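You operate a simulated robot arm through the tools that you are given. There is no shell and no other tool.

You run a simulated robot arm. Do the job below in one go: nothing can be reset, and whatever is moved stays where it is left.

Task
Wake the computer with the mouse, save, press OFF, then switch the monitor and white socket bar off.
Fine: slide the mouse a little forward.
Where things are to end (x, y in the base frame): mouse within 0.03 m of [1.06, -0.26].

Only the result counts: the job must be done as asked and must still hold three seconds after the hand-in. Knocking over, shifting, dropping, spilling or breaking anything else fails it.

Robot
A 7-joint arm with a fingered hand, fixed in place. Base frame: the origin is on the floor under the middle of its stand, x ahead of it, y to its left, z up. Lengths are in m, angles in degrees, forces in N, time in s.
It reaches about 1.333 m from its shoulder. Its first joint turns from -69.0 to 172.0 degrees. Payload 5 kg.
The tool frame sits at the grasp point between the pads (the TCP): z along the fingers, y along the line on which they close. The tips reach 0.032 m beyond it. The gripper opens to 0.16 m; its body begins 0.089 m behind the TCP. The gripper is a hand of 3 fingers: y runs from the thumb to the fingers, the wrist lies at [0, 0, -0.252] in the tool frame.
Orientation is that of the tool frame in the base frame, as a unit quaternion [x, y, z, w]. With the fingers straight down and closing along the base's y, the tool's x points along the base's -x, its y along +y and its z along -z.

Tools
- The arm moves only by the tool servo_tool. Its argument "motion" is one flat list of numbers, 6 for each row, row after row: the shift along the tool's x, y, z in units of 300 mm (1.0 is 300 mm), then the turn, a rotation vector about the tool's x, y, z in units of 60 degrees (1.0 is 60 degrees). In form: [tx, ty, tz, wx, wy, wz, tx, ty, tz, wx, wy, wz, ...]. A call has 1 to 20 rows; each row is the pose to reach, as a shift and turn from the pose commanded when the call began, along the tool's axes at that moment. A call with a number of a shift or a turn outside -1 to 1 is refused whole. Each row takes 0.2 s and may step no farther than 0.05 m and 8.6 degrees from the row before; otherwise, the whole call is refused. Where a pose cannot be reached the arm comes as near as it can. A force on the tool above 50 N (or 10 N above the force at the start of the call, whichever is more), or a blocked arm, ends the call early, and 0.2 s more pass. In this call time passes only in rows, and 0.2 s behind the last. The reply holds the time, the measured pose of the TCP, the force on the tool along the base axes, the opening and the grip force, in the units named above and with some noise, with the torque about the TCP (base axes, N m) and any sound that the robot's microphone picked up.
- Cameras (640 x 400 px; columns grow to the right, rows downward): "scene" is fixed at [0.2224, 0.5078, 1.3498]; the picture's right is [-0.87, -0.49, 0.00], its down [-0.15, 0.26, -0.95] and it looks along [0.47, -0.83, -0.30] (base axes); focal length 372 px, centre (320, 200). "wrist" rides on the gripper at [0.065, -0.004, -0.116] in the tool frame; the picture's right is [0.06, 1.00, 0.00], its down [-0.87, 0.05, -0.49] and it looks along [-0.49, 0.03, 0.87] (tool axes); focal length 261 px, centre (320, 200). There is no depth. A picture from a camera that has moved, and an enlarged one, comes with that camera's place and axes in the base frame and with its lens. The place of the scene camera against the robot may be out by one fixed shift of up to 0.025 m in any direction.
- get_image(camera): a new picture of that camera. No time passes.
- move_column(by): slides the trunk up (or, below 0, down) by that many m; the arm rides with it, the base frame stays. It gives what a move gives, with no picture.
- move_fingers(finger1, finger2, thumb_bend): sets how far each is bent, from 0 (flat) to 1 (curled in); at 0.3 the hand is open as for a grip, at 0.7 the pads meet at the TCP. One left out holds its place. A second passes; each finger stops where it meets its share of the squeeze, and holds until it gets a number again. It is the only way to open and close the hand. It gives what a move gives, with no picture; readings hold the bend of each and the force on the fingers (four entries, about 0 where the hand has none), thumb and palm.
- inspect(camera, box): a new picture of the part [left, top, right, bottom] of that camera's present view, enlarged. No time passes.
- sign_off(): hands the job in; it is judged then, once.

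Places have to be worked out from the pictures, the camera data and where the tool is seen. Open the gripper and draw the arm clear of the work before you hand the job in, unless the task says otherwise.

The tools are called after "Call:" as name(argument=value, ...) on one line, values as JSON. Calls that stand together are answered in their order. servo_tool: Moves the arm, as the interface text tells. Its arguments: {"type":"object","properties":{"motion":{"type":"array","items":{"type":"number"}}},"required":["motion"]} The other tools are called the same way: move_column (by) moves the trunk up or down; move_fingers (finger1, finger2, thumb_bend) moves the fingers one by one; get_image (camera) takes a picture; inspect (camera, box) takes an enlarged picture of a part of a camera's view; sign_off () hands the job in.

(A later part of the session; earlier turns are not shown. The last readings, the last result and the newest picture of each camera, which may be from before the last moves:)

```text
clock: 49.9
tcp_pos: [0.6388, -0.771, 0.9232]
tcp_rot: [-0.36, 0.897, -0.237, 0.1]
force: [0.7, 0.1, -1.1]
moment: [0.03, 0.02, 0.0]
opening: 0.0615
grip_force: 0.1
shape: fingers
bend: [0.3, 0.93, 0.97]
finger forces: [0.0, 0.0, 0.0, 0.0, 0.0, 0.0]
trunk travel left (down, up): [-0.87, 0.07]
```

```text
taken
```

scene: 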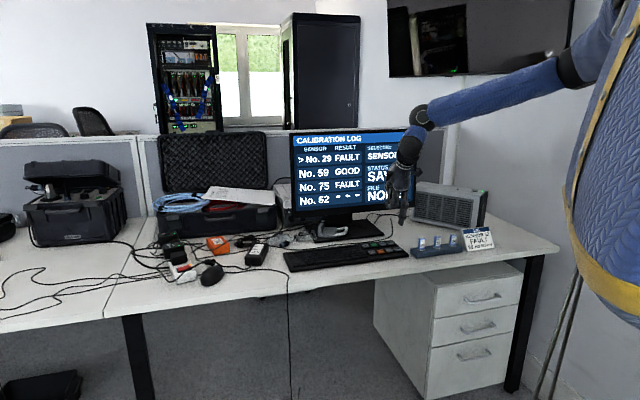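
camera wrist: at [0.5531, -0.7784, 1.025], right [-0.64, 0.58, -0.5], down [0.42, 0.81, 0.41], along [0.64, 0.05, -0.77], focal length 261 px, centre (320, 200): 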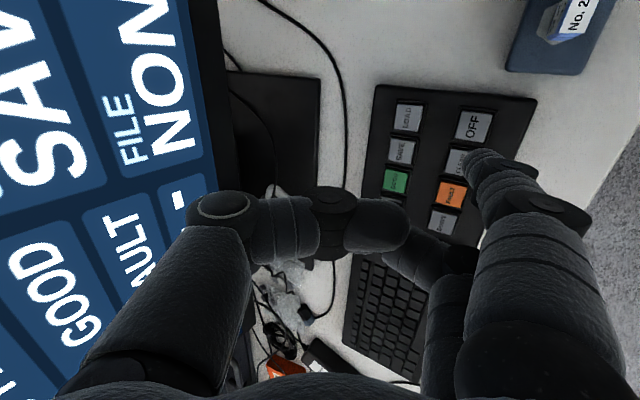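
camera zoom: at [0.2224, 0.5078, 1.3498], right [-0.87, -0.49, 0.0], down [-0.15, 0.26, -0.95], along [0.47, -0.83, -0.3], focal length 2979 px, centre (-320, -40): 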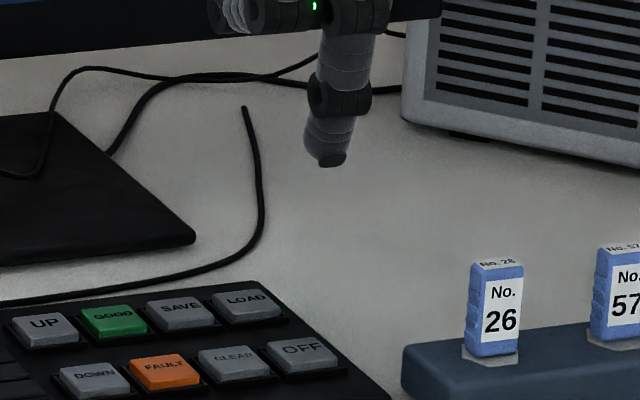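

The hover works without blocking. I lower 6.5 cm with a 4 mm leftward correction, then check alignment.

Call:
servo_tool(motion=[-0.005, 0.036, 0.063, 0, 0, 0, -0.01, 0.071, 0.126, 0, 0, 0, -0.0133, 0.107, 0.189, 0, 0, 0])

Call:
inspect(camera="wrist", box=[400, 60, 600, 185])

Call:
inspect(camera="scene", box=[360, 205, 440, 255])

```text
clock: 50.6
tcp_pos: [0.6424, -0.769, 0.8574]
tcp_rot: [-0.36, 0.897, -0.237, 0.1]
force: [0.7, 0.6, -0.3]
moment: [0.0, -0.02, -0.01]
opening: 0.0617
grip_force: 0.1
shape: fingers
bend: [0.3, 0.93, 0.97]
finger forces: [0.0, 0.1, 0.0, 0.1, 0.0, 0.0]
trunk travel left (down, up): [-0.87, 0.07]
```

```text
3.20 times, centred on (500, 122) of wrist
camera zoom: at [0.5568, -0.7756, 0.9595], right [-0.64, 0.59, -0.5], down [0.42, 0.81, 0.41], along [0.64, 0.05, -0.77], focal length 834 px, centre (-256, 448)
```

zoom: 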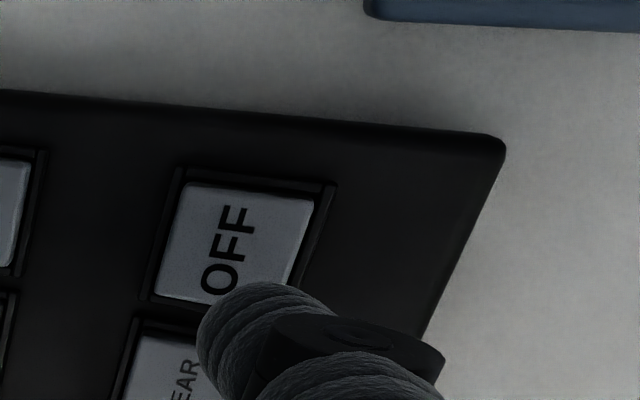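

```text
8.00 times, centred on (400, 230) of scene
camera zoom: at [0.2224, 0.5078, 1.3498], right [-0.87, -0.49, 0.0], down [-0.15, 0.26, -0.95], along [0.47, -0.83, -0.3], focal length 2979 px, centre (-320, -40)
```

zoom: 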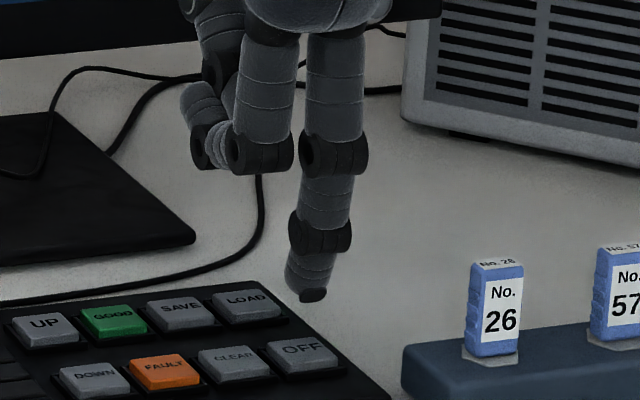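

The tip is tracking onto OFF. I lower 2.2 cm with a 3 mm forward correction and look once more before pressing.

Call:
servo_tool(motion=[0, 0.0139, 0.0345, 0, 0, 0, 0, 0.0277, 0.069, 0, 0, 0])

Call:
inspect(camera="wrist", box=[400, 60, 600, 185])

Call:
inspect(camera="scene", box=[360, 205, 440, 255])

```text
clock: 51.2
tcp_pos: [0.6442, -0.77, 0.8354]
tcp_rot: [-0.36, 0.897, -0.238, 0.1]
force: [0.5, 0.0, -0.4]
moment: [0.01, -0.01, -0.02]
opening: 0.0614
grip_force: 0.0
shape: fingers
bend: [0.3, 0.93, 0.97]
finger forces: [0.0, 0.0, 0.0, 0.1, 0.0, 0.0]
trunk travel left (down, up): [-0.87, 0.07]
```

```text
3.20 times, centred on (500, 122) of wrist
camera zoom: at [0.5585, -0.7777, 0.9367], right [-0.64, 0.59, -0.5], down [0.42, 0.81, 0.41], along [0.64, 0.05, -0.77], focal length 834 px, centre (-256, 448)
```

zoom: 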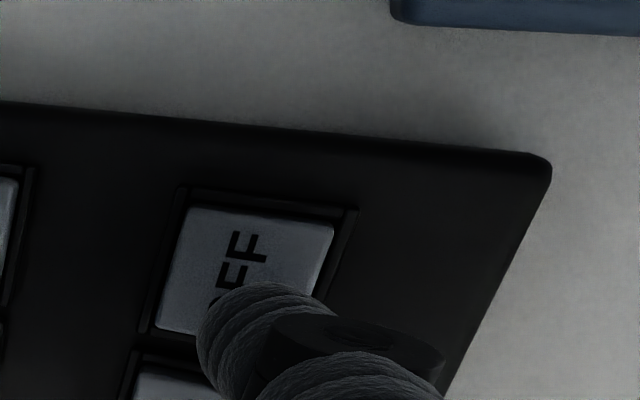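

```text
8.00 times, centred on (400, 230) of scene
camera zoom: at [0.2224, 0.5078, 1.3498], right [-0.87, -0.49, 0.0], down [-0.15, 0.26, -0.95], along [0.47, -0.83, -0.3], focal length 2979 px, centre (-320, -40)
```

zoom: 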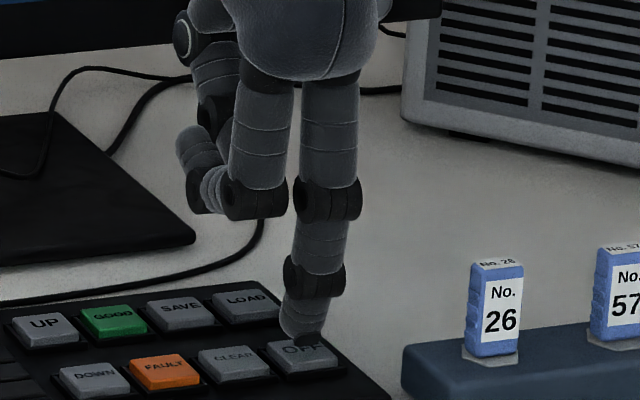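

The tip is just above OFF. I press down in small steps.

Call:
servo_tool(motion=[0, 0.0058, 0.0102, 0, 0, 0, 0, 0.0116, 0.0203, 0, 0, 0])

Call:
servo_tool(motion=[0, 0.0025, 0.0044, 0, 0, 0, 0, 0.005, 0.0087, 0, 0, 0])

Call:
inspect(camera="scene", box=[280, 120, 440, 255])

```text
clock: 51.9
tcp_pos: [0.6444, -0.7715, 0.8296]
tcp_rot: [-0.359, 0.897, -0.237, 0.099]
force: [-0.1, 0.6, 0.0]
moment: [0.0, 0.03, -0.02]
opening: 0.0616
grip_force: 0.0
shape: fingers
bend: [0.3, 0.93, 0.97]
finger forces: [0.1, 0.1, 0.0, 0.1, 0.0, 0.1]
trunk travel left (down, up): [-0.87, 0.07]
```

```text
clock: 52.5
tcp_pos: [0.6448, -0.7709, 0.8256]
tcp_rot: [-0.359, 0.897, -0.237, 0.099]
force: [-0.2, 0.3, 1.1]
moment: [0.03, 0.07, 0.06]
opening: 0.0616
grip_force: 0.8
shape: fingers
bend: [0.3, 0.93, 0.97]
finger forces: [0.9, 0.0, 0.0, 0.1, 0.1, 0.1]
trunk travel left (down, up): [-0.87, 0.07]
heard: click
```

```text
2.96 times, centred on (360, 188) of scene
camera zoom: at [0.2224, 0.5078, 1.3498], right [-0.87, -0.49, 0.0], down [-0.15, 0.26, -0.95], along [0.47, -0.83, -0.3], focal length 1103 px, centre (202, 237)
```

zoom: 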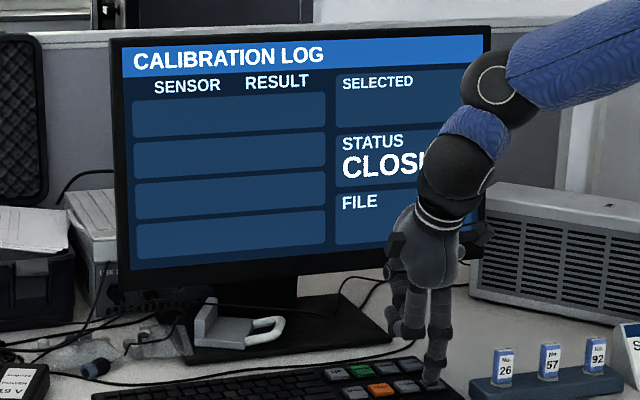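

A click was heard and the screen shows "CLOS…". I lift off and watch the shutdown finish.

Call:
servo_tool(motion=[0, -0.033, -0.058, 0, 0, 0, 0, -0.066, -0.116, 0, 0, 0, 0, -0.099, -0.174, 0, 0, 0, 0, -0.132, -0.232, 0, 0, 0])

Call:
get_image(camera="scene")

Call:
get_image(camera="wrist")

```text
clock: 53.5
tcp_pos: [0.6444, -0.7709, 0.906]
tcp_rot: [-0.36, 0.897, -0.238, 0.1]
force: [0.6, -0.5, 0.1]
moment: [-0.05, -0.01, 0.03]
opening: 0.0615
grip_force: 0.1
shape: fingers
bend: [0.3, 0.93, 0.97]
finger forces: [0.1, 0.0, 0.0, 0.0, 0.1, 0.1]
trunk travel left (down, up): [-0.87, 0.07]
```

```text
taken
```

scene: 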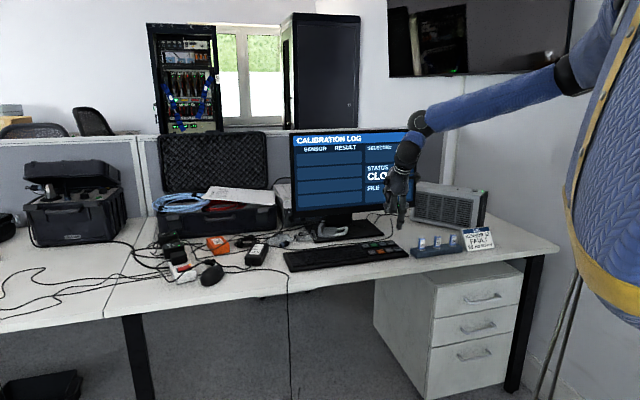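

```text
taken
camera wrist: at [0.5584, -0.7774, 1.0082], right [-0.64, 0.58, -0.5], down [0.42, 0.81, 0.41], along [0.64, 0.05, -0.77], focal length 261 px, centre (320, 200)
```

wrist: 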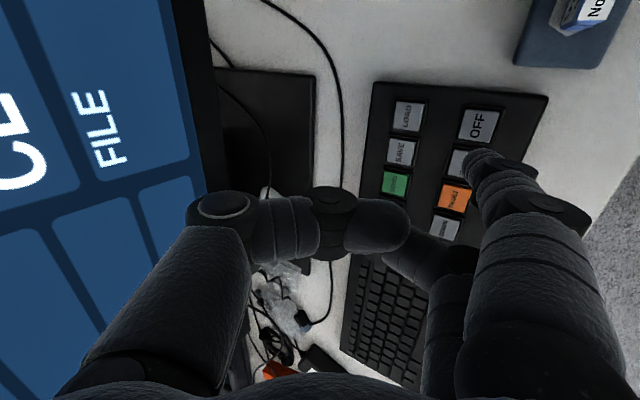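

The computer is shutting down. For the monitor button I triangulate its LED at about (0.660, -0.969, 0.843) with the button ~4 cm to its right; I'll rotate the hand so finger1 points horizontally at the monitor, doing half the motion first.

Call:
servo_tool(motion=[0.061, -0.025, -0.005, 0.125, 0, 0, 0.122, -0.05, -0.01, 0.25, 0, 0, 0.184, -0.074, -0.016, 0.375, 0, 0, 0.245, -0.099, -0.021, 0.5, 0, 0])

Call:
get_image(camera="wrist")

Call:
get_image(camera="scene")

```text
clock: 54.5
tcp_pos: [0.6076, -0.8393, 0.9258]
tcp_rot: [-0.322, 0.804, -0.462, 0.19]
force: [-0.1, -0.2, -0.3]
moment: [0.02, 0.02, -0.02]
opening: 0.0616
grip_force: 0.1
shape: fingers
bend: [0.3, 0.93, 0.97]
finger forces: [0.1, 0.0, 0.0, 0.1, 0.0, 0.0]
trunk travel left (down, up): [-0.87, 0.07]
```

```text
taken
camera wrist: at [0.4914, -0.8146, 0.9869], right [-0.39, 0.32, -0.86], down [0.31, 0.93, 0.21], along [0.87, -0.19, -0.46], focal length 261 px, centre (320, 200)
```

wrist: 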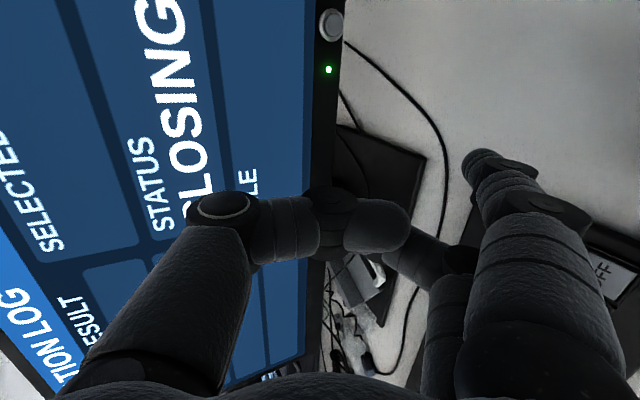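

```text
taken
```

scene: 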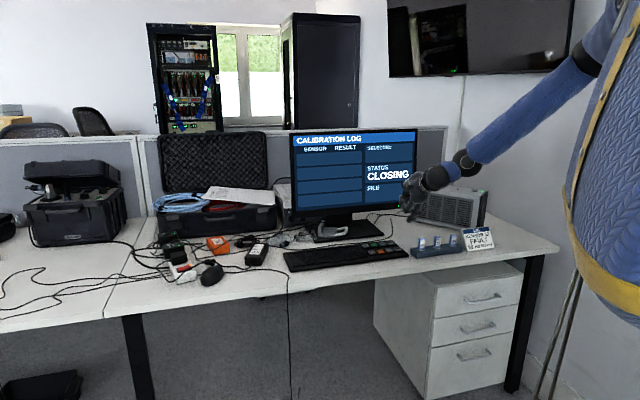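

The status reads CLOSING and the monitor button and green LED are now in the wrist view. I zoom in to see the button's shape.

Call:
inspect(camera="wrist", box=[270, 0, 400, 81])

Call:
inspect(camera="scene", box=[370, 170, 450, 220])

```text
4.92 times, centred on (335, 40) of wrist
camera zoom: at [0.4914, -0.8146, 0.9869], right [-0.39, 0.32, -0.86], down [0.31, 0.93, 0.21], along [0.87, -0.19, -0.46], focal length 1283 px, centre (246, 985)
```

zoom: 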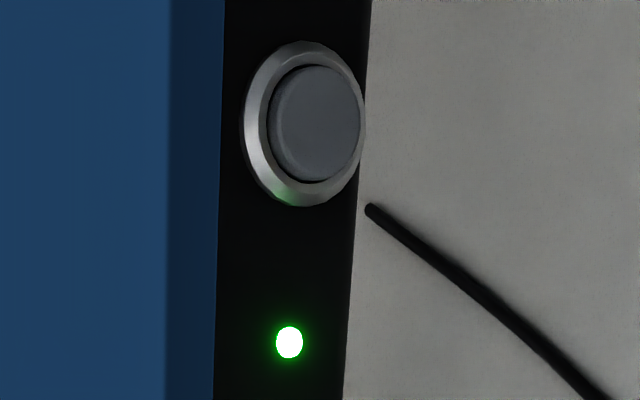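

```text
8.00 times, centred on (410, 195) of scene
camera zoom: at [0.2224, 0.5078, 1.3498], right [-0.87, -0.49, 0.0], down [-0.15, 0.26, -0.95], along [0.47, -0.83, -0.3], focal length 2979 px, centre (-400, 240)
```

zoom: 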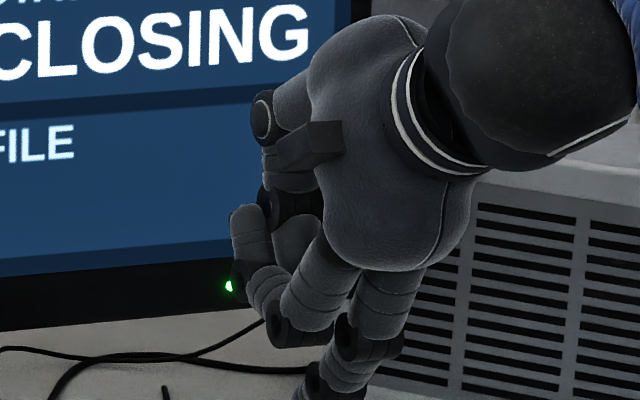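

The button is a ~2 cm disc in a ring, centred near (0.633, -0.992, 0.844) and facing the user. I finish rotating to horizontal and take a hover position about 8 cm in front of it.

Call:
servo_tool(motion=[0.06, -0.01, 0.01, 0.125, 0, 0, 0.119, -0.019, 0.02, 0.25, 0, 0, 0.179, -0.028, 0.03, 0.375, 0, 0, 0.238, -0.038, 0.04, 0.5, 0, 0])

Call:
get_image(camera="wrist")

Call:
get_image(camera="scene")

```text
clock: 55.5
tcp_pos: [0.567, -0.8992, 0.9276]
tcp_rot: [-0.262, 0.658, -0.655, 0.266]
force: [0.5, 0.7, -0.4]
moment: [0.0, -0.02, 0.01]
opening: 0.0614
grip_force: 0.1
shape: fingers
bend: [0.3, 0.93, 0.97]
finger forces: [0.1, 0.0, 0.0, 0.0, 0.0, 0.1]
trunk travel left (down, up): [-0.87, 0.07]
```

```text
taken
camera wrist: at [0.4397, -0.8606, 0.9318], right [-0.04, -0.04, -1.0], down [0.29, 0.96, -0.05], along [0.96, -0.29, -0.03], focal length 261 px, centre (320, 200)
```

wrist: 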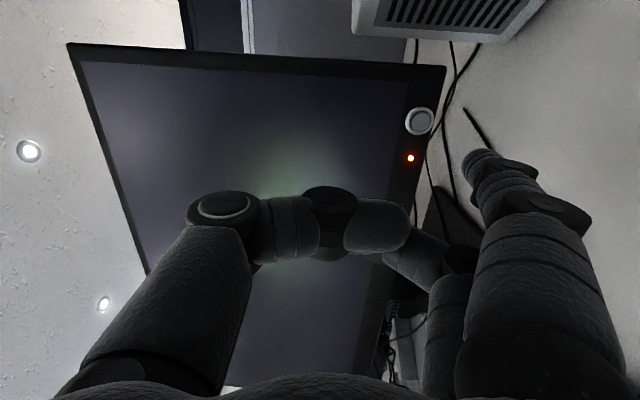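

```text
taken
```

scene: 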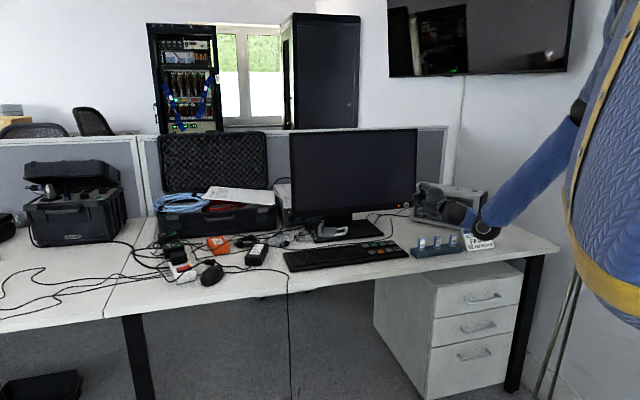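

The computer has shut down: the screen is black and the monitor LED is orange (standby). The fingertip lines up with the button, roughly 8 cm away; I approach 5.5 cm and check.

Call:
servo_tool(motion=[0, 0, 0.061, 0, 0, 0, 0, 0, 0.122, 0, 0, 0, 0, 0, 0.183, 0, 0, 0])

Call:
get_image(camera="wrist")

Call:
inspect(camera="wrist", box=[400, 90, 560, 190])

Call:
inspect(camera="scene", box=[370, 170, 450, 220])

```text
clock: 56.2
tcp_pos: [0.6044, -0.9395, 0.9261]
tcp_rot: [-0.261, 0.659, -0.654, 0.265]
force: [-0.5, -0.5, -0.4]
moment: [0.02, 0.0, -0.02]
opening: 0.0614
grip_force: 0.0
shape: fingers
bend: [0.3, 0.93, 0.97]
finger forces: [0.1, 0.0, 0.0, 0.1, 0.1, 0.1]
trunk travel left (down, up): [-0.87, 0.07]
```

```text
taken
camera wrist: at [0.4768, -0.9017, 0.9309], right [-0.04, -0.04, -1.0], down [0.29, 0.96, -0.05], along [0.96, -0.29, -0.03], focal length 261 px, centre (320, 200)
```

wrist: 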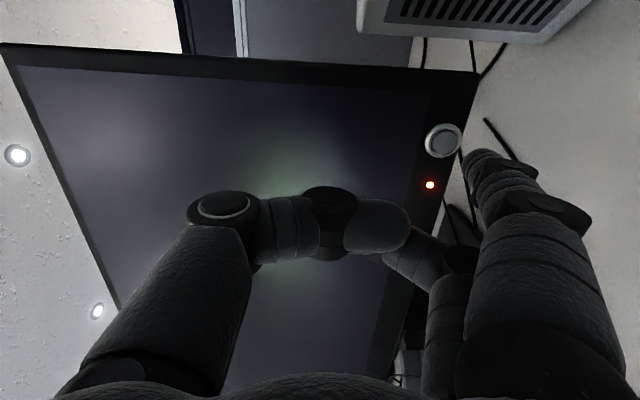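

```text
4.00 times, centred on (480, 140) of wrist
camera zoom: at [0.4768, -0.9017, 0.9309], right [-0.04, -0.04, -1.0], down [0.29, 0.96, -0.05], along [0.96, -0.29, -0.03], focal length 1043 px, centre (-320, 440)
```

zoom: 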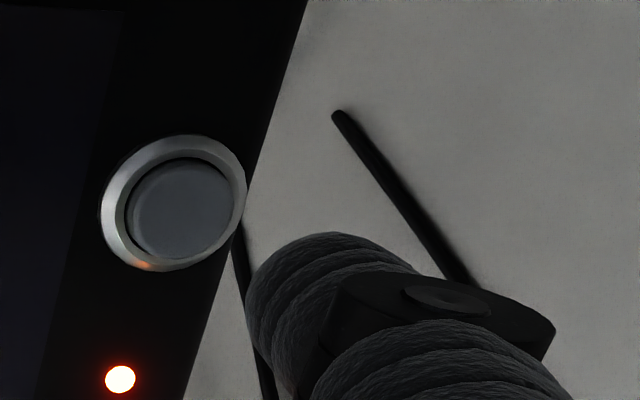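

```text
8.00 times, centred on (410, 195) of scene
camera zoom: at [0.2224, 0.5078, 1.3498], right [-0.87, -0.49, 0.0], down [-0.15, 0.26, -0.95], along [0.47, -0.83, -0.3], focal length 2979 px, centre (-400, 240)
```

zoom: 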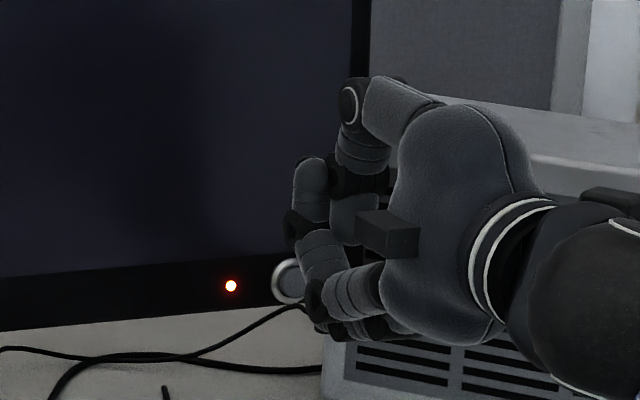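

The fingertip is aligned with the button within about a millimetre, roughly 3 cm away. I advance 2.2 cm, then continue in small steps.

Call:
servo_tool(motion=[0, 0, 0.037, 0, 0, 0, 0, 0, 0.0733, 0, 0, 0])

Call:
inspect(camera="wrist", box=[400, 90, 560, 190])

Call:
inspect(camera="scene", box=[370, 170, 450, 220])

```text
clock: 56.9
tcp_pos: [0.6195, -0.9553, 0.927]
tcp_rot: [-0.261, 0.658, -0.654, 0.265]
force: [-0.1, 0.4, 1.0]
moment: [-0.01, -0.03, 0.01]
opening: 0.0616
grip_force: 0.0
shape: fingers
bend: [0.3, 0.93, 0.97]
finger forces: [0.0, 0.0, 0.1, 0.1, 0.1, 0.0]
trunk travel left (down, up): [-0.87, 0.07]
```

```text
4.00 times, centred on (480, 140) of wrist
camera zoom: at [0.4919, -0.9174, 0.9316], right [-0.04, -0.03, -1.0], down [0.29, 0.96, -0.05], along [0.96, -0.29, -0.03], focal length 1043 px, centre (-320, 440)
```

zoom: 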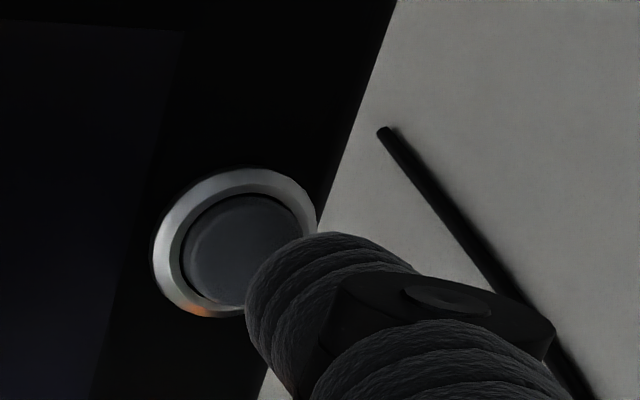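

```text
8.00 times, centred on (410, 195) of scene
camera zoom: at [0.2224, 0.5078, 1.3498], right [-0.87, -0.49, 0.0], down [-0.15, 0.26, -0.95], along [0.47, -0.83, -0.3], focal length 2979 px, centre (-400, 240)
```

zoom: 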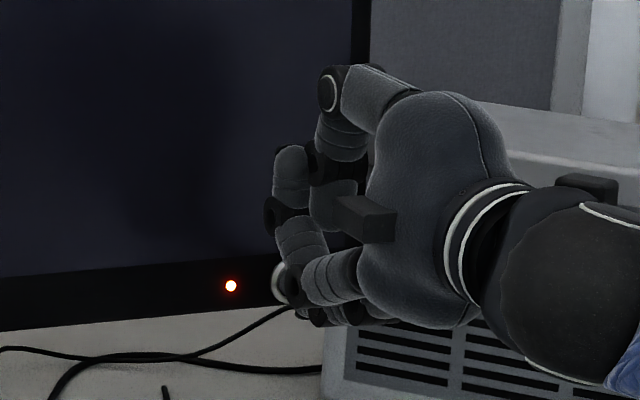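

About 9 mm remain and alignment holds. I push forward in small steps, watching force, sound and the LED.

Call:
servo_tool(motion=[0, 0, 0.009, 0, 0, 0, 0, 0, 0.018, 0, 0, 0])

Call:
servo_tool(motion=[0, 0, 0.006, 0, 0, 0, 0, 0, 0.011, 0, 0, 0])

Call:
inspect(camera="scene", box=[370, 170, 450, 220])

Call:
inspect(camera="wrist", box=[400, 90, 560, 190])

```text
clock: 57.5
tcp_pos: [0.6236, -0.958, 0.9282]
tcp_rot: [-0.262, 0.659, -0.654, 0.266]
force: [-0.3, 0.3, -0.2]
moment: [0.01, 0.04, -0.01]
opening: 0.0616
grip_force: 0.0
shape: fingers
bend: [0.3, 0.93, 0.97]
finger forces: [0.0, 0.0, 0.1, 0.0, 0.1, 0.1]
trunk travel left (down, up): [-0.87, 0.07]
```

```text
clock: 58.0
tcp_pos: [0.6261, -0.9612, 0.9291]
tcp_rot: [-0.262, 0.658, -0.653, 0.266]
force: [0.1, 0.1, 0.4]
moment: [0.04, 0.03, -0.03]
opening: 0.0617
grip_force: 0.1
shape: fingers
bend: [0.3, 0.93, 0.97]
finger forces: [0.5, 0.0, 0.1, 0.0, 0.0, 0.1]
trunk travel left (down, up): [-0.87, 0.07]
```

```text
8.00 times, centred on (410, 195) of scene
camera zoom: at [0.2224, 0.5078, 1.3498], right [-0.87, -0.49, 0.0], down [-0.15, 0.26, -0.95], along [0.47, -0.83, -0.3], focal length 2979 px, centre (-400, 240)
```

zoom: 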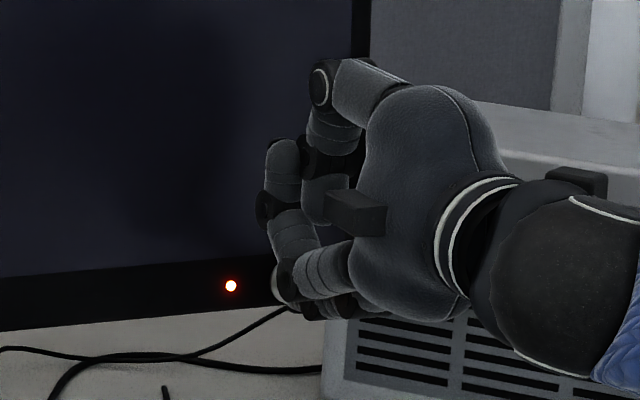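

```text
4.00 times, centred on (480, 140) of wrist
camera zoom: at [0.4978, -0.9229, 0.9325], right [-0.04, -0.04, -1.0], down [0.29, 0.96, -0.05], along [0.96, -0.29, -0.03], focal length 1043 px, centre (-320, 440)
```

zoom: 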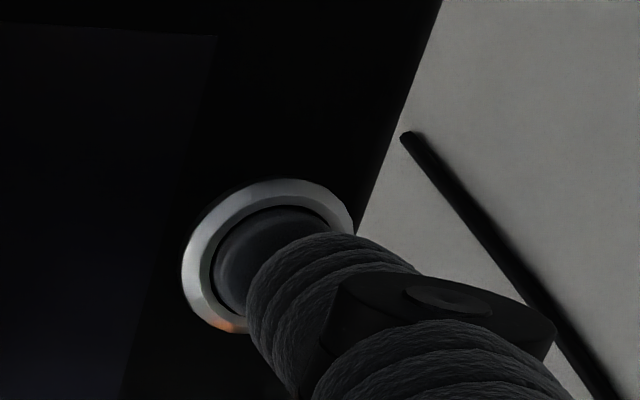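

Finger1 reads 0.5 N, so it's just touching the disc; the LED is still orange. I press 2 mm further.

Call:
servo_tool(motion=[0, 0, 0.0035, 0, 0, 0, 0, 0, 0.007, 0, 0, 0])

Call:
inspect(camera="scene", box=[370, 170, 450, 220])

```text
clock: 58.6
tcp_pos: [0.6273, -0.9625, 0.9277]
tcp_rot: [-0.262, 0.658, -0.654, 0.266]
force: [-0.8, 1.2, 0.7]
moment: [0.08, 0.09, -0.02]
opening: 0.0616
grip_force: 0.6
shape: fingers
bend: [0.3, 0.93, 0.97]
finger forces: [1.4, 0.0, 0.0, 0.0, 0.0, 0.0]
trunk travel left (down, up): [-0.87, 0.07]
heard: click
```

```text
8.00 times, centred on (410, 195) of scene
camera zoom: at [0.2224, 0.5078, 1.3498], right [-0.87, -0.49, 0.0], down [-0.15, 0.26, -0.95], along [0.47, -0.83, -0.3], focal length 2979 px, centre (-400, 240)
```

zoom: 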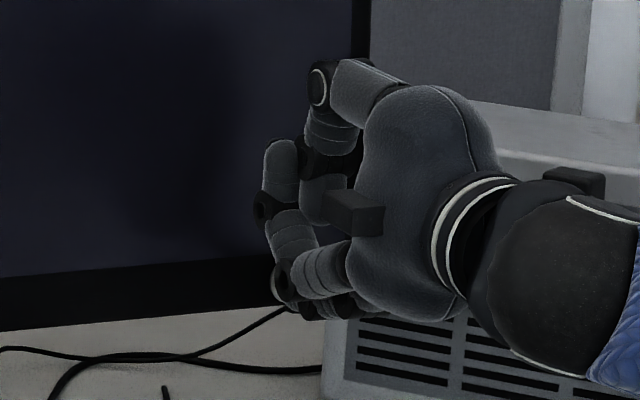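

A click, and the monitor LED went dark — the monitor is off. I back straight away from the button and retrace my path to the left, levelling the hand.

Call:
servo_tool(motion=[0, 0, -0.1, 0, 0, 0, 0, 0, -0.19, 0, 0, 0, 0, 0, -0.283, 0, 0, 0, -0.06, 0, -0.296, -0.125, 0, 0, -0.12, 0, -0.31, -0.25, 0, 0, -0.18, 0, -0.322, -0.375, 0, 0, -0.238, 0, -0.334, -0.5, 0, 0, -0.3, 0.02, -0.354, -0.625, 0, 0, -0.36, 0.036, -0.374, -0.75, 0, 0, -0.42, 0.054, -0.394, -0.875, 0, 0, -0.481, 0.072, -0.413, -1.0, 0, 0])

Call:
get_image(camera="scene")

Call:
inspect(camera="scene", box=[280, 120, 440, 255])

```text
clock: 61.0
tcp_pos: [0.6469, -0.7728, 0.9069]
tcp_rot: [-0.359, 0.897, -0.237, 0.098]
force: [0.4, -0.1, 0.6]
moment: [-0.01, -0.02, -0.01]
opening: 0.0619
grip_force: 0.1
shape: fingers
bend: [0.3, 0.94, 0.97]
finger forces: [0.0, 0.0, 0.0, 0.1, 0.0, 0.1]
trunk travel left (down, up): [-0.87, 0.07]
```

```text
taken
```

scene: 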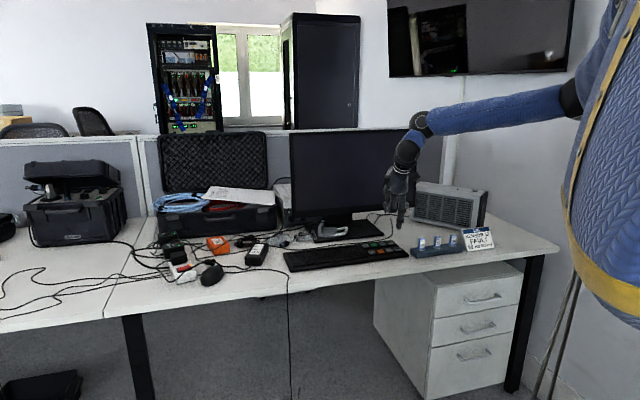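

```text
2.96 times, centred on (360, 188) of scene
camera zoom: at [0.2224, 0.5078, 1.3498], right [-0.87, -0.49, 0.0], down [-0.15, 0.26, -0.95], along [0.47, -0.83, -0.3], focal length 1103 px, centre (202, 237)
```

zoom: 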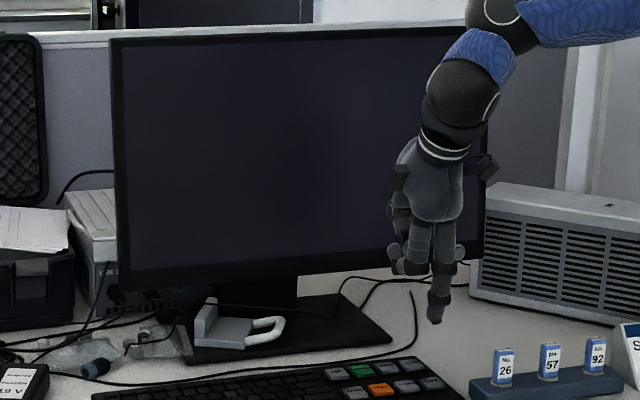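

The monitor is confirmed off and unmoved. Before going to the socket bar I enlarge the switch in the scene view to see which way the rocker is tilted.

Call:
inspect(camera="scene", box=[164, 250, 212, 280])

Call:
inspect(camera="scene", box=[140, 220, 260, 295])

```text
13.33 times, centred on (188, 265) of scene
camera zoom: at [0.2224, 0.5078, 1.3498], right [-0.87, -0.49, 0.0], down [-0.15, 0.26, -0.95], along [0.47, -0.83, -0.3], focal length 4965 px, centre (2080, -667)
```

zoom: 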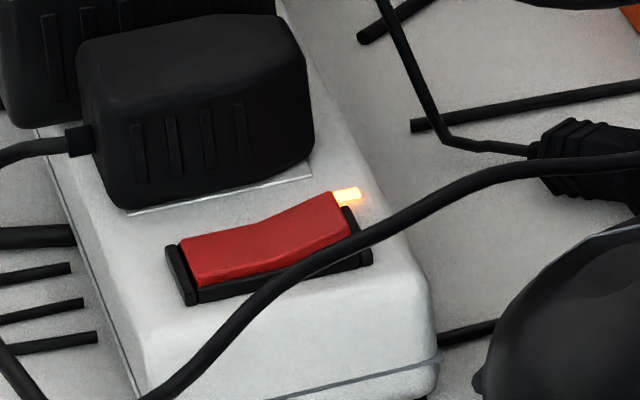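

```text
5.33 times, centred on (200, 258) of scene
camera zoom: at [0.2224, 0.5078, 1.3498], right [-0.87, -0.49, 0.0], down [-0.15, 0.26, -0.95], along [0.47, -0.83, -0.3], focal length 1986 px, centre (960, -107)
```

zoom: 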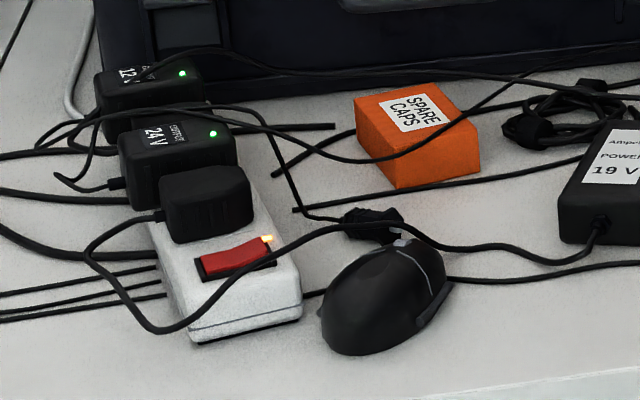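

The mouse-side end of the red rocker is raised and the far end is pressed in, so pressing the mouse-side end (about (1.117, -0.230, 0.768)) switches it off. I move up, back and left away from the monitor first, so I can lower the trunk again for reach.

Call:
servo_tool(motion=[-0.08, -0.018, -0.086, 0, 0, 0, -0.18, -0.036, -0.172, 0, 0, 0, -0.28, -0.054, -0.257, 0, 0, 0, -0.38, -0.072, -0.343, 0, 0, 0, -0.48, -0.09, -0.429, 0, 0, 0, -0.58, -0.109, -0.515, 0, 0, 0, -0.68, -0.127, -0.6, 0, 0, 0, -0.78, -0.145, -0.686, 0, 0, 0, -0.87, -0.163, -0.772, 0, 0, 0, -0.96, -0.181, -0.858, 0, 0, 0])

Call:
get_image(camera="scene")

```text
clock: 63.5
tcp_pos: [0.7028, -0.5159, 1.0063]
tcp_rot: [-0.383, 0.903, -0.196, -0.003]
force: [0.2, 0.5, -0.9]
moment: [0.01, 0.02, 0.01]
opening: 0.0616
grip_force: 0.0
shape: fingers
bend: [0.3, 0.94, 0.97]
finger forces: [0.0, 0.0, 0.1, 0.0, 0.1, 0.1]
trunk travel left (down, up): [-0.87, 0.07]
stopped in row 10: the arm was blocked; the commanded pose is now the measured one
```

```text
taken
```

scene: 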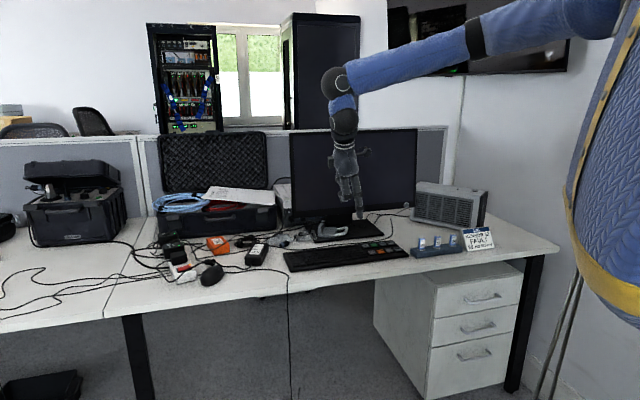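

The arm lagged and stopped partway, clear of everything. I hold still for a moment to see whether it has settled.

Call:
servo_tool(motion=[0, 0, 0, 0, 0, 0])

Call:
get_image(camera="scene")

Call:
get_image(camera="wrist")

```text
clock: 63.9
tcp_pos: [0.7045, -0.5154, 1.0075]
tcp_rot: [-0.384, 0.902, -0.196, -0.002]
force: [-0.5, 0.2, 0.7]
moment: [-0.01, 0.02, 0.0]
opening: 0.0616
grip_force: 0.0
shape: fingers
bend: [0.3, 0.94, 0.97]
finger forces: [0.0, 0.0, 0.1, 0.0, 0.1, 0.0]
trunk travel left (down, up): [-0.87, 0.07]
```

```text
taken
```

scene: 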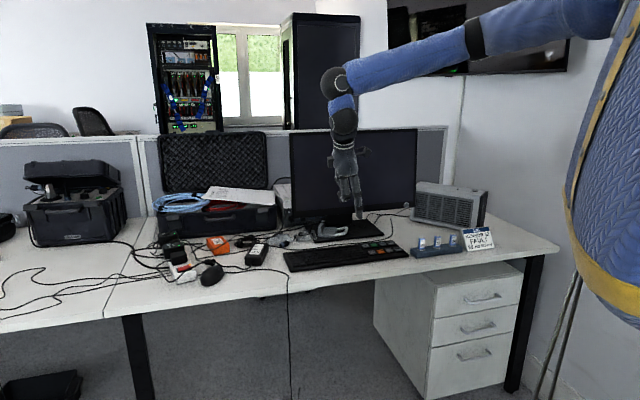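

```text
taken
camera wrist: at [0.644, -0.523, 1.1249], right [-0.74, 0.59, -0.34], down [0.5, 0.81, 0.3], along [0.45, 0.05, -0.89], focal length 261 px, centre (320, 200)
```

wrist: 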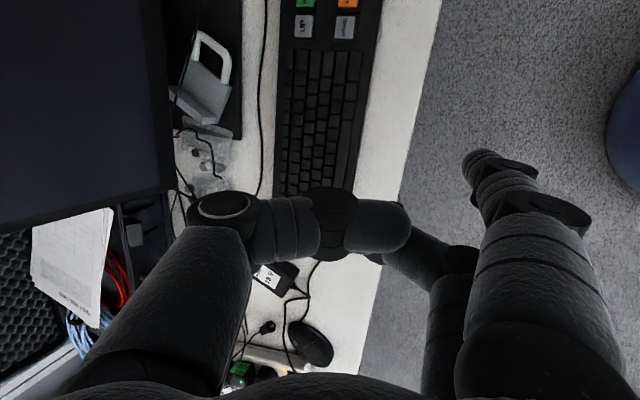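

It's stable now. I lower the trunk by 10 cm (hand goes to about z 0.91, above the keyboard), which should relax the arm.

Call:
move_column(by=-0.1)

Call:
servo_tool(motion=[-0.12, 0, -0.03, 0, 0, 0, -0.24, 0, -0.06, 0, 0, 0, -0.36, 0, -0.09, 0, 0, 0, -0.48, 0, -0.12, 0, 0, 0, -0.6, 0, -0.15, 0, 0, 0])

Call:
get_image(camera="scene")

```text
clock: 65.2
tcp_pos: [0.7032, -0.5163, 0.9065]
tcp_rot: [-0.384, 0.902, -0.196, -0.003]
force: [0.3, 0.4, -0.2]
moment: [-0.02, -0.01, 0.01]
opening: 0.0615
grip_force: 0.0
shape: fingers
bend: [0.3, 0.94, 0.97]
finger forces: [0.1, 0.1, 0.1, 0.0, 0.0, 0.1]
trunk travel left (down, up): [-0.77, 0.17]
```

```text
clock: 66.4
tcp_pos: [0.8252, -0.3746, 0.9187]
tcp_rot: [-0.383, 0.903, -0.195, -0.003]
force: [0.5, -0.6, -0.4]
moment: [-0.02, -0.01, -0.02]
opening: 0.0618
grip_force: 0.0
shape: fingers
bend: [0.3, 0.94, 0.97]
finger forces: [0.0, 0.1, 0.1, 0.0, 0.0, 0.0]
trunk travel left (down, up): [-0.77, 0.17]
```

```text
taken
```

scene: 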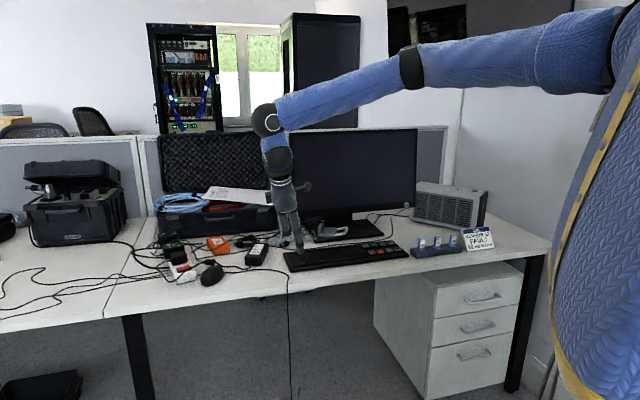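

Moving well again. I now restore a clean orientation (fingers pointing forward-down at 50°, no roll) while moving toward the socket bar, staying high.

Call:
servo_tool(motion=[-0.108, -0.057, -0.033, 0.081, -0.02, 0.015, -0.216, -0.114, -0.065, 0.162, -0.04, 0.031, -0.324, -0.172, -0.098, 0.243, -0.059, 0.046, -0.431, -0.229, -0.13, 0.324, -0.079, 0.061, -0.539, -0.286, -0.163, 0.405, -0.099, 0.077, -0.647, -0.343, -0.195, 0.486, -0.1185, 0.0922])

Call:
get_image(camera="wrist")

Call:
get_image(camera="scene")

```text
clock: 67.8
tcp_pos: [1.0252, -0.2875, 0.9793]
tcp_rot: [-0.339, 0.841, -0.392, 0.158]
force: [0.0, -0.6, -0.4]
moment: [0.0, 0.03, -0.02]
opening: 0.0614
grip_force: 0.1
shape: fingers
bend: [0.3, 0.94, 0.97]
finger forces: [0.1, 0.0, 0.0, 0.0, 0.0, 0.1]
trunk travel left (down, up): [-0.77, 0.17]
```

```text
taken
camera wrist: at [0.9184, -0.2702, 1.0578], right [-0.49, 0.42, -0.77], down [0.34, 0.9, 0.27], along [0.8, -0.13, -0.58], focal length 261 px, centre (320, 200)
```

wrist: 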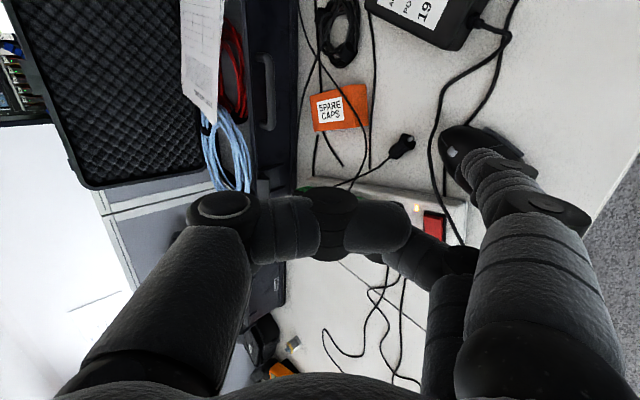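

```text
taken
```

scene: 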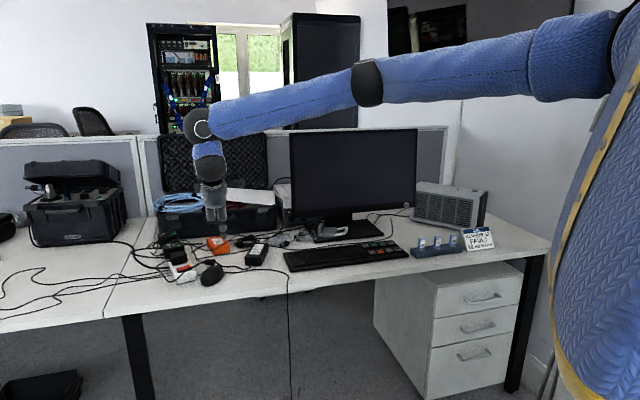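

The view shows the switch and its lit LED next to the mouse. I move to hover finger1's tip about 7 cm above the mouse-side end of the rocker.

Call:
servo_tool(motion=[-0.102, -0.002, 0.066, 0, 0, 0, -0.204, -0.004, 0.132, 0, 0, 0, -0.305, -0.007, 0.198, 0, 0, 0, -0.407, -0.009, 0.264, 0, 0, 0])

Call:
get_image(camera="wrist")

Call:
inspect(camera="scene", box=[140, 210, 240, 285])

Call:
inspect(camera="wrist", box=[400, 60, 600, 185])

```text
clock: 68.8
tcp_pos: [1.1568, -0.2465, 0.9314]
tcp_rot: [-0.339, 0.84, -0.392, 0.159]
force: [0.7, 0.2, -0.5]
moment: [0.0, 0.02, -0.02]
opening: 0.0614
grip_force: 0.1
shape: fingers
bend: [0.3, 0.94, 0.97]
finger forces: [0.1, 0.0, 0.0, 0.0, 0.0, 0.1]
trunk travel left (down, up): [-0.77, 0.17]
```

```text
taken
camera wrist: at [1.0499, -0.2308, 1.0092], right [-0.49, 0.42, -0.77], down [0.34, 0.9, 0.27], along [0.8, -0.13, -0.58], focal length 261 px, centre (320, 200)
```

wrist: 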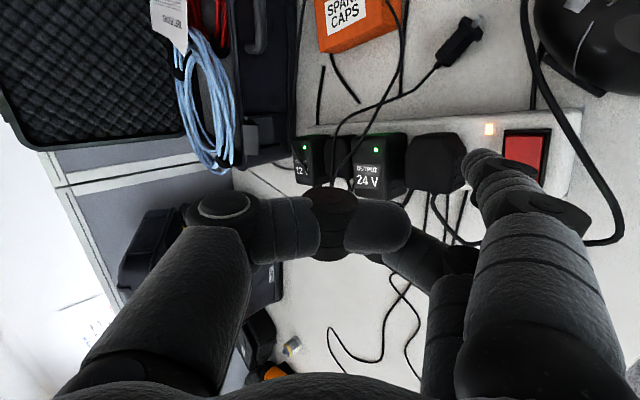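

```text
5.33 times, centred on (190, 248) of scene
camera zoom: at [0.2224, 0.5078, 1.3498], right [-0.87, -0.49, 0.0], down [-0.15, 0.26, -0.95], along [0.47, -0.83, -0.3], focal length 1986 px, centre (1013, -53)
```

zoom: 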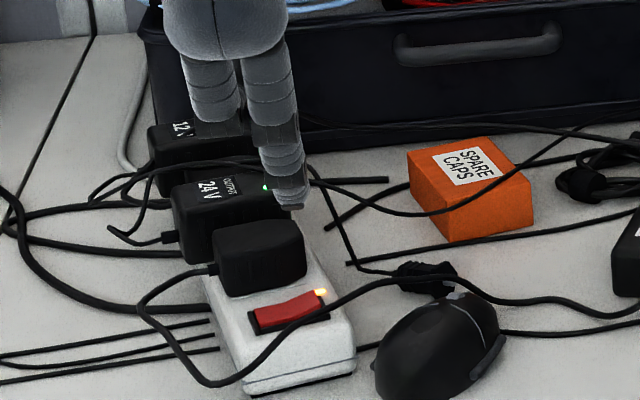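

```text
3.20 times, centred on (500, 122) of wrist
camera zoom: at [1.0499, -0.2308, 1.0092], right [-0.49, 0.42, -0.77], down [0.34, 0.9, 0.27], along [0.8, -0.13, -0.58], focal length 834 px, centre (-256, 448)
```

zoom: 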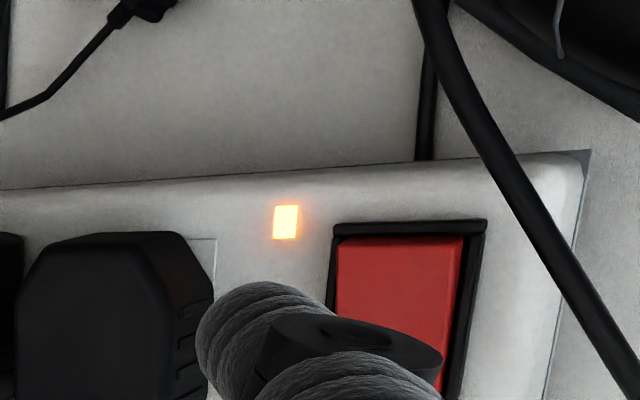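

Geometry puts the tip over the raised half of the rocker, clear of the plug and cable. I lower 5.5 cm and check from both cameras.

Call:
servo_tool(motion=[0.002, 0.047, 0.039, 0, 0, 0, 0.004, 0.094, 0.079, 0, 0, 0, 0.0067, 0.1405, 0.118, 0, 0, 0])

Call:
inspect(camera="scene", box=[150, 230, 230, 280])

Call:
inspect(camera="wrist", box=[400, 60, 600, 185])

```text
clock: 69.6
tcp_pos: [1.1558, -0.2499, 0.8764]
tcp_rot: [-0.339, 0.841, -0.391, 0.158]
force: [0.0, -0.1, 0.6]
moment: [-0.02, 0.01, 0.01]
opening: 0.0614
grip_force: 0.1
shape: fingers
bend: [0.3, 0.94, 0.97]
finger forces: [0.0, 0.0, 0.1, 0.1, 0.1, 0.0]
trunk travel left (down, up): [-0.77, 0.17]
```

```text
8.00 times, centred on (190, 255) of scene
camera zoom: at [0.2224, 0.5078, 1.3498], right [-0.87, -0.49, 0.0], down [-0.15, 0.26, -0.95], along [0.47, -0.83, -0.3], focal length 2979 px, centre (1360, -240)
```

zoom: 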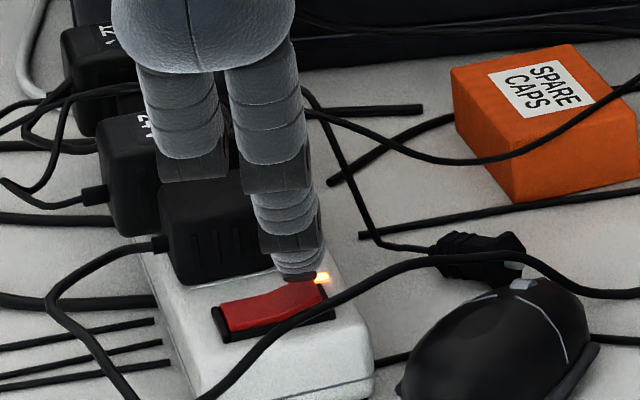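

```text
3.20 times, centred on (500, 122) of wrist
camera zoom: at [1.0487, -0.2327, 0.9536], right [-0.49, 0.42, -0.76], down [0.34, 0.9, 0.27], along [0.8, -0.12, -0.58], focal length 834 px, centre (-256, 448)
```

zoom: 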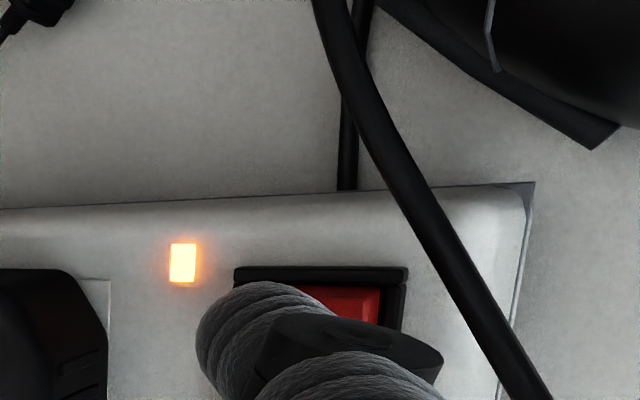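

Comparing views, the rocker's raised end is a bit higher than I first thought (z ≈ 0.78), so the tip is only ~5 mm above it and about 7 mm inside the edge — a good spot. I press down in 3 mm steps.

Call:
servo_tool(motion=[0, 0.0082, -0.0013, 0, 0, 0, 0, 0.0121, 0.0014, 0, 0, 0])

Call:
servo_tool(motion=[0, 0.0038, 0.0032, 0, 0, 0, 0, 0.0077, 0.0064, 0, 0, 0])

Call:
inspect(camera="scene", box=[150, 230, 230, 280])

Call:
inspect(camera="wrist", box=[400, 60, 600, 185])

```text
clock: 70.2
tcp_pos: [1.1538, -0.2465, 0.8736]
tcp_rot: [-0.339, 0.84, -0.392, 0.158]
force: [-0.6, 0.2, 0.9]
moment: [-0.01, -0.02, 0.01]
opening: 0.0614
grip_force: 0.1
shape: fingers
bend: [0.3, 0.94, 0.97]
finger forces: [0.0, 0.0, 0.1, 0.0, 0.1, 0.0]
trunk travel left (down, up): [-0.77, 0.17]
```

```text
clock: 70.8
tcp_pos: [1.1535, -0.2461, 0.8708]
tcp_rot: [-0.34, 0.84, -0.392, 0.158]
force: [-0.9, 0.3, -0.6]
moment: [0.04, 0.01, -0.01]
opening: 0.0615
grip_force: 0.1
shape: fingers
bend: [0.3, 0.94, 0.97]
finger forces: [0.0, 0.1, 0.1, 0.0, 0.0, 0.0]
trunk travel left (down, up): [-0.77, 0.17]
```

```text
8.00 times, centred on (190, 255) of scene
camera zoom: at [0.2224, 0.5078, 1.3498], right [-0.87, -0.49, 0.0], down [-0.15, 0.26, -0.95], along [0.47, -0.83, -0.3], focal length 2979 px, centre (1360, -240)
```

zoom: 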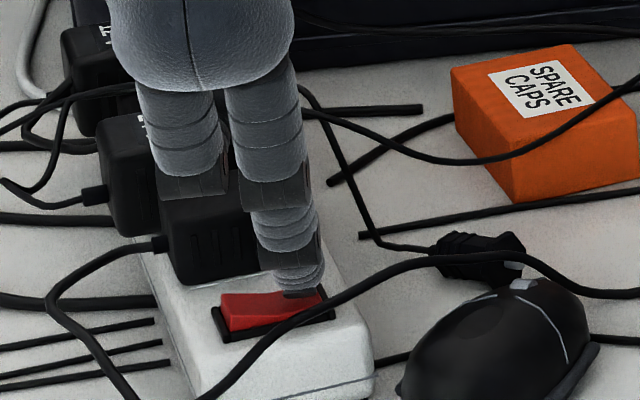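

```text
3.20 times, centred on (500, 122) of wrist
camera zoom: at [1.0468, -0.2301, 0.9478], right [-0.49, 0.42, -0.77], down [0.34, 0.9, 0.27], along [0.8, -0.13, -0.58], focal length 834 px, centre (-256, 448)
```

zoom: 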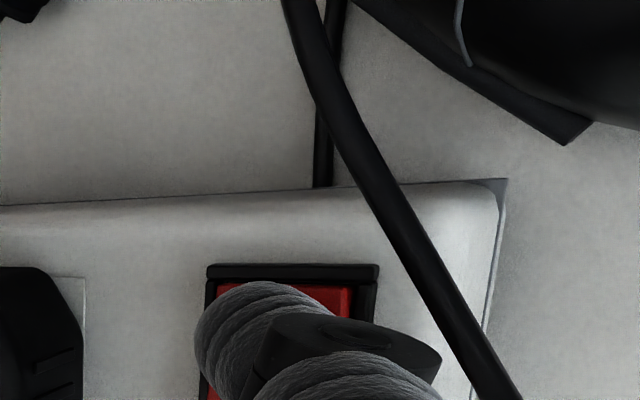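

The orange LED no longer shows in either view, which suggests the rocker flipped. I enlarge both views to confirm before pulling away.

Call:
inspect(camera="scene", box=[164, 250, 212, 280])

Call:
inspect(camera="scene", box=[150, 220, 214, 260])

Call:
get_image(camera="wrist")

```text
13.33 times, centred on (188, 265) of scene
camera zoom: at [0.2224, 0.5078, 1.3498], right [-0.87, -0.49, 0.0], down [-0.15, 0.26, -0.95], along [0.47, -0.83, -0.3], focal length 4965 px, centre (2080, -667)
```

zoom: 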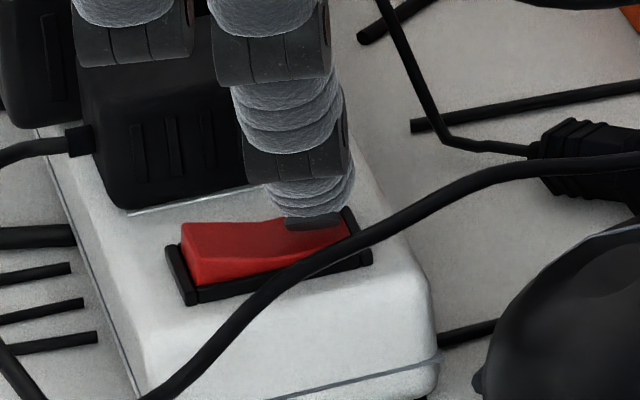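

```text
10.00 times, centred on (182, 240) of scene
camera zoom: at [0.2224, 0.5078, 1.3498], right [-0.87, -0.49, 0.0], down [-0.15, 0.26, -0.95], along [0.47, -0.83, -0.3], focal length 3724 px, centre (1700, -200)
```

zoom: 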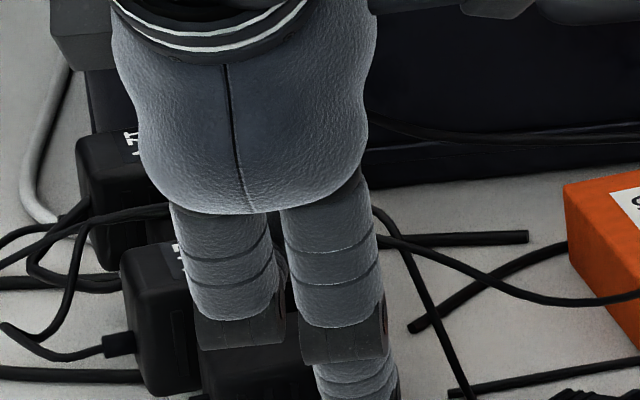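

```text
taken
camera wrist: at [1.0468, -0.2301, 0.9478], right [-0.49, 0.42, -0.77], down [0.34, 0.9, 0.27], along [0.8, -0.13, -0.58], focal length 261 px, centre (320, 200)
```

wrist: 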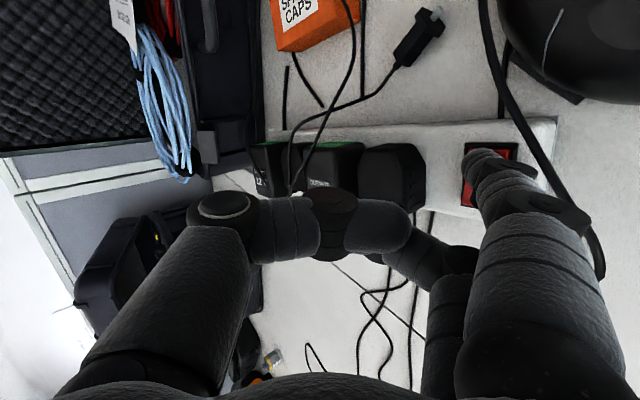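

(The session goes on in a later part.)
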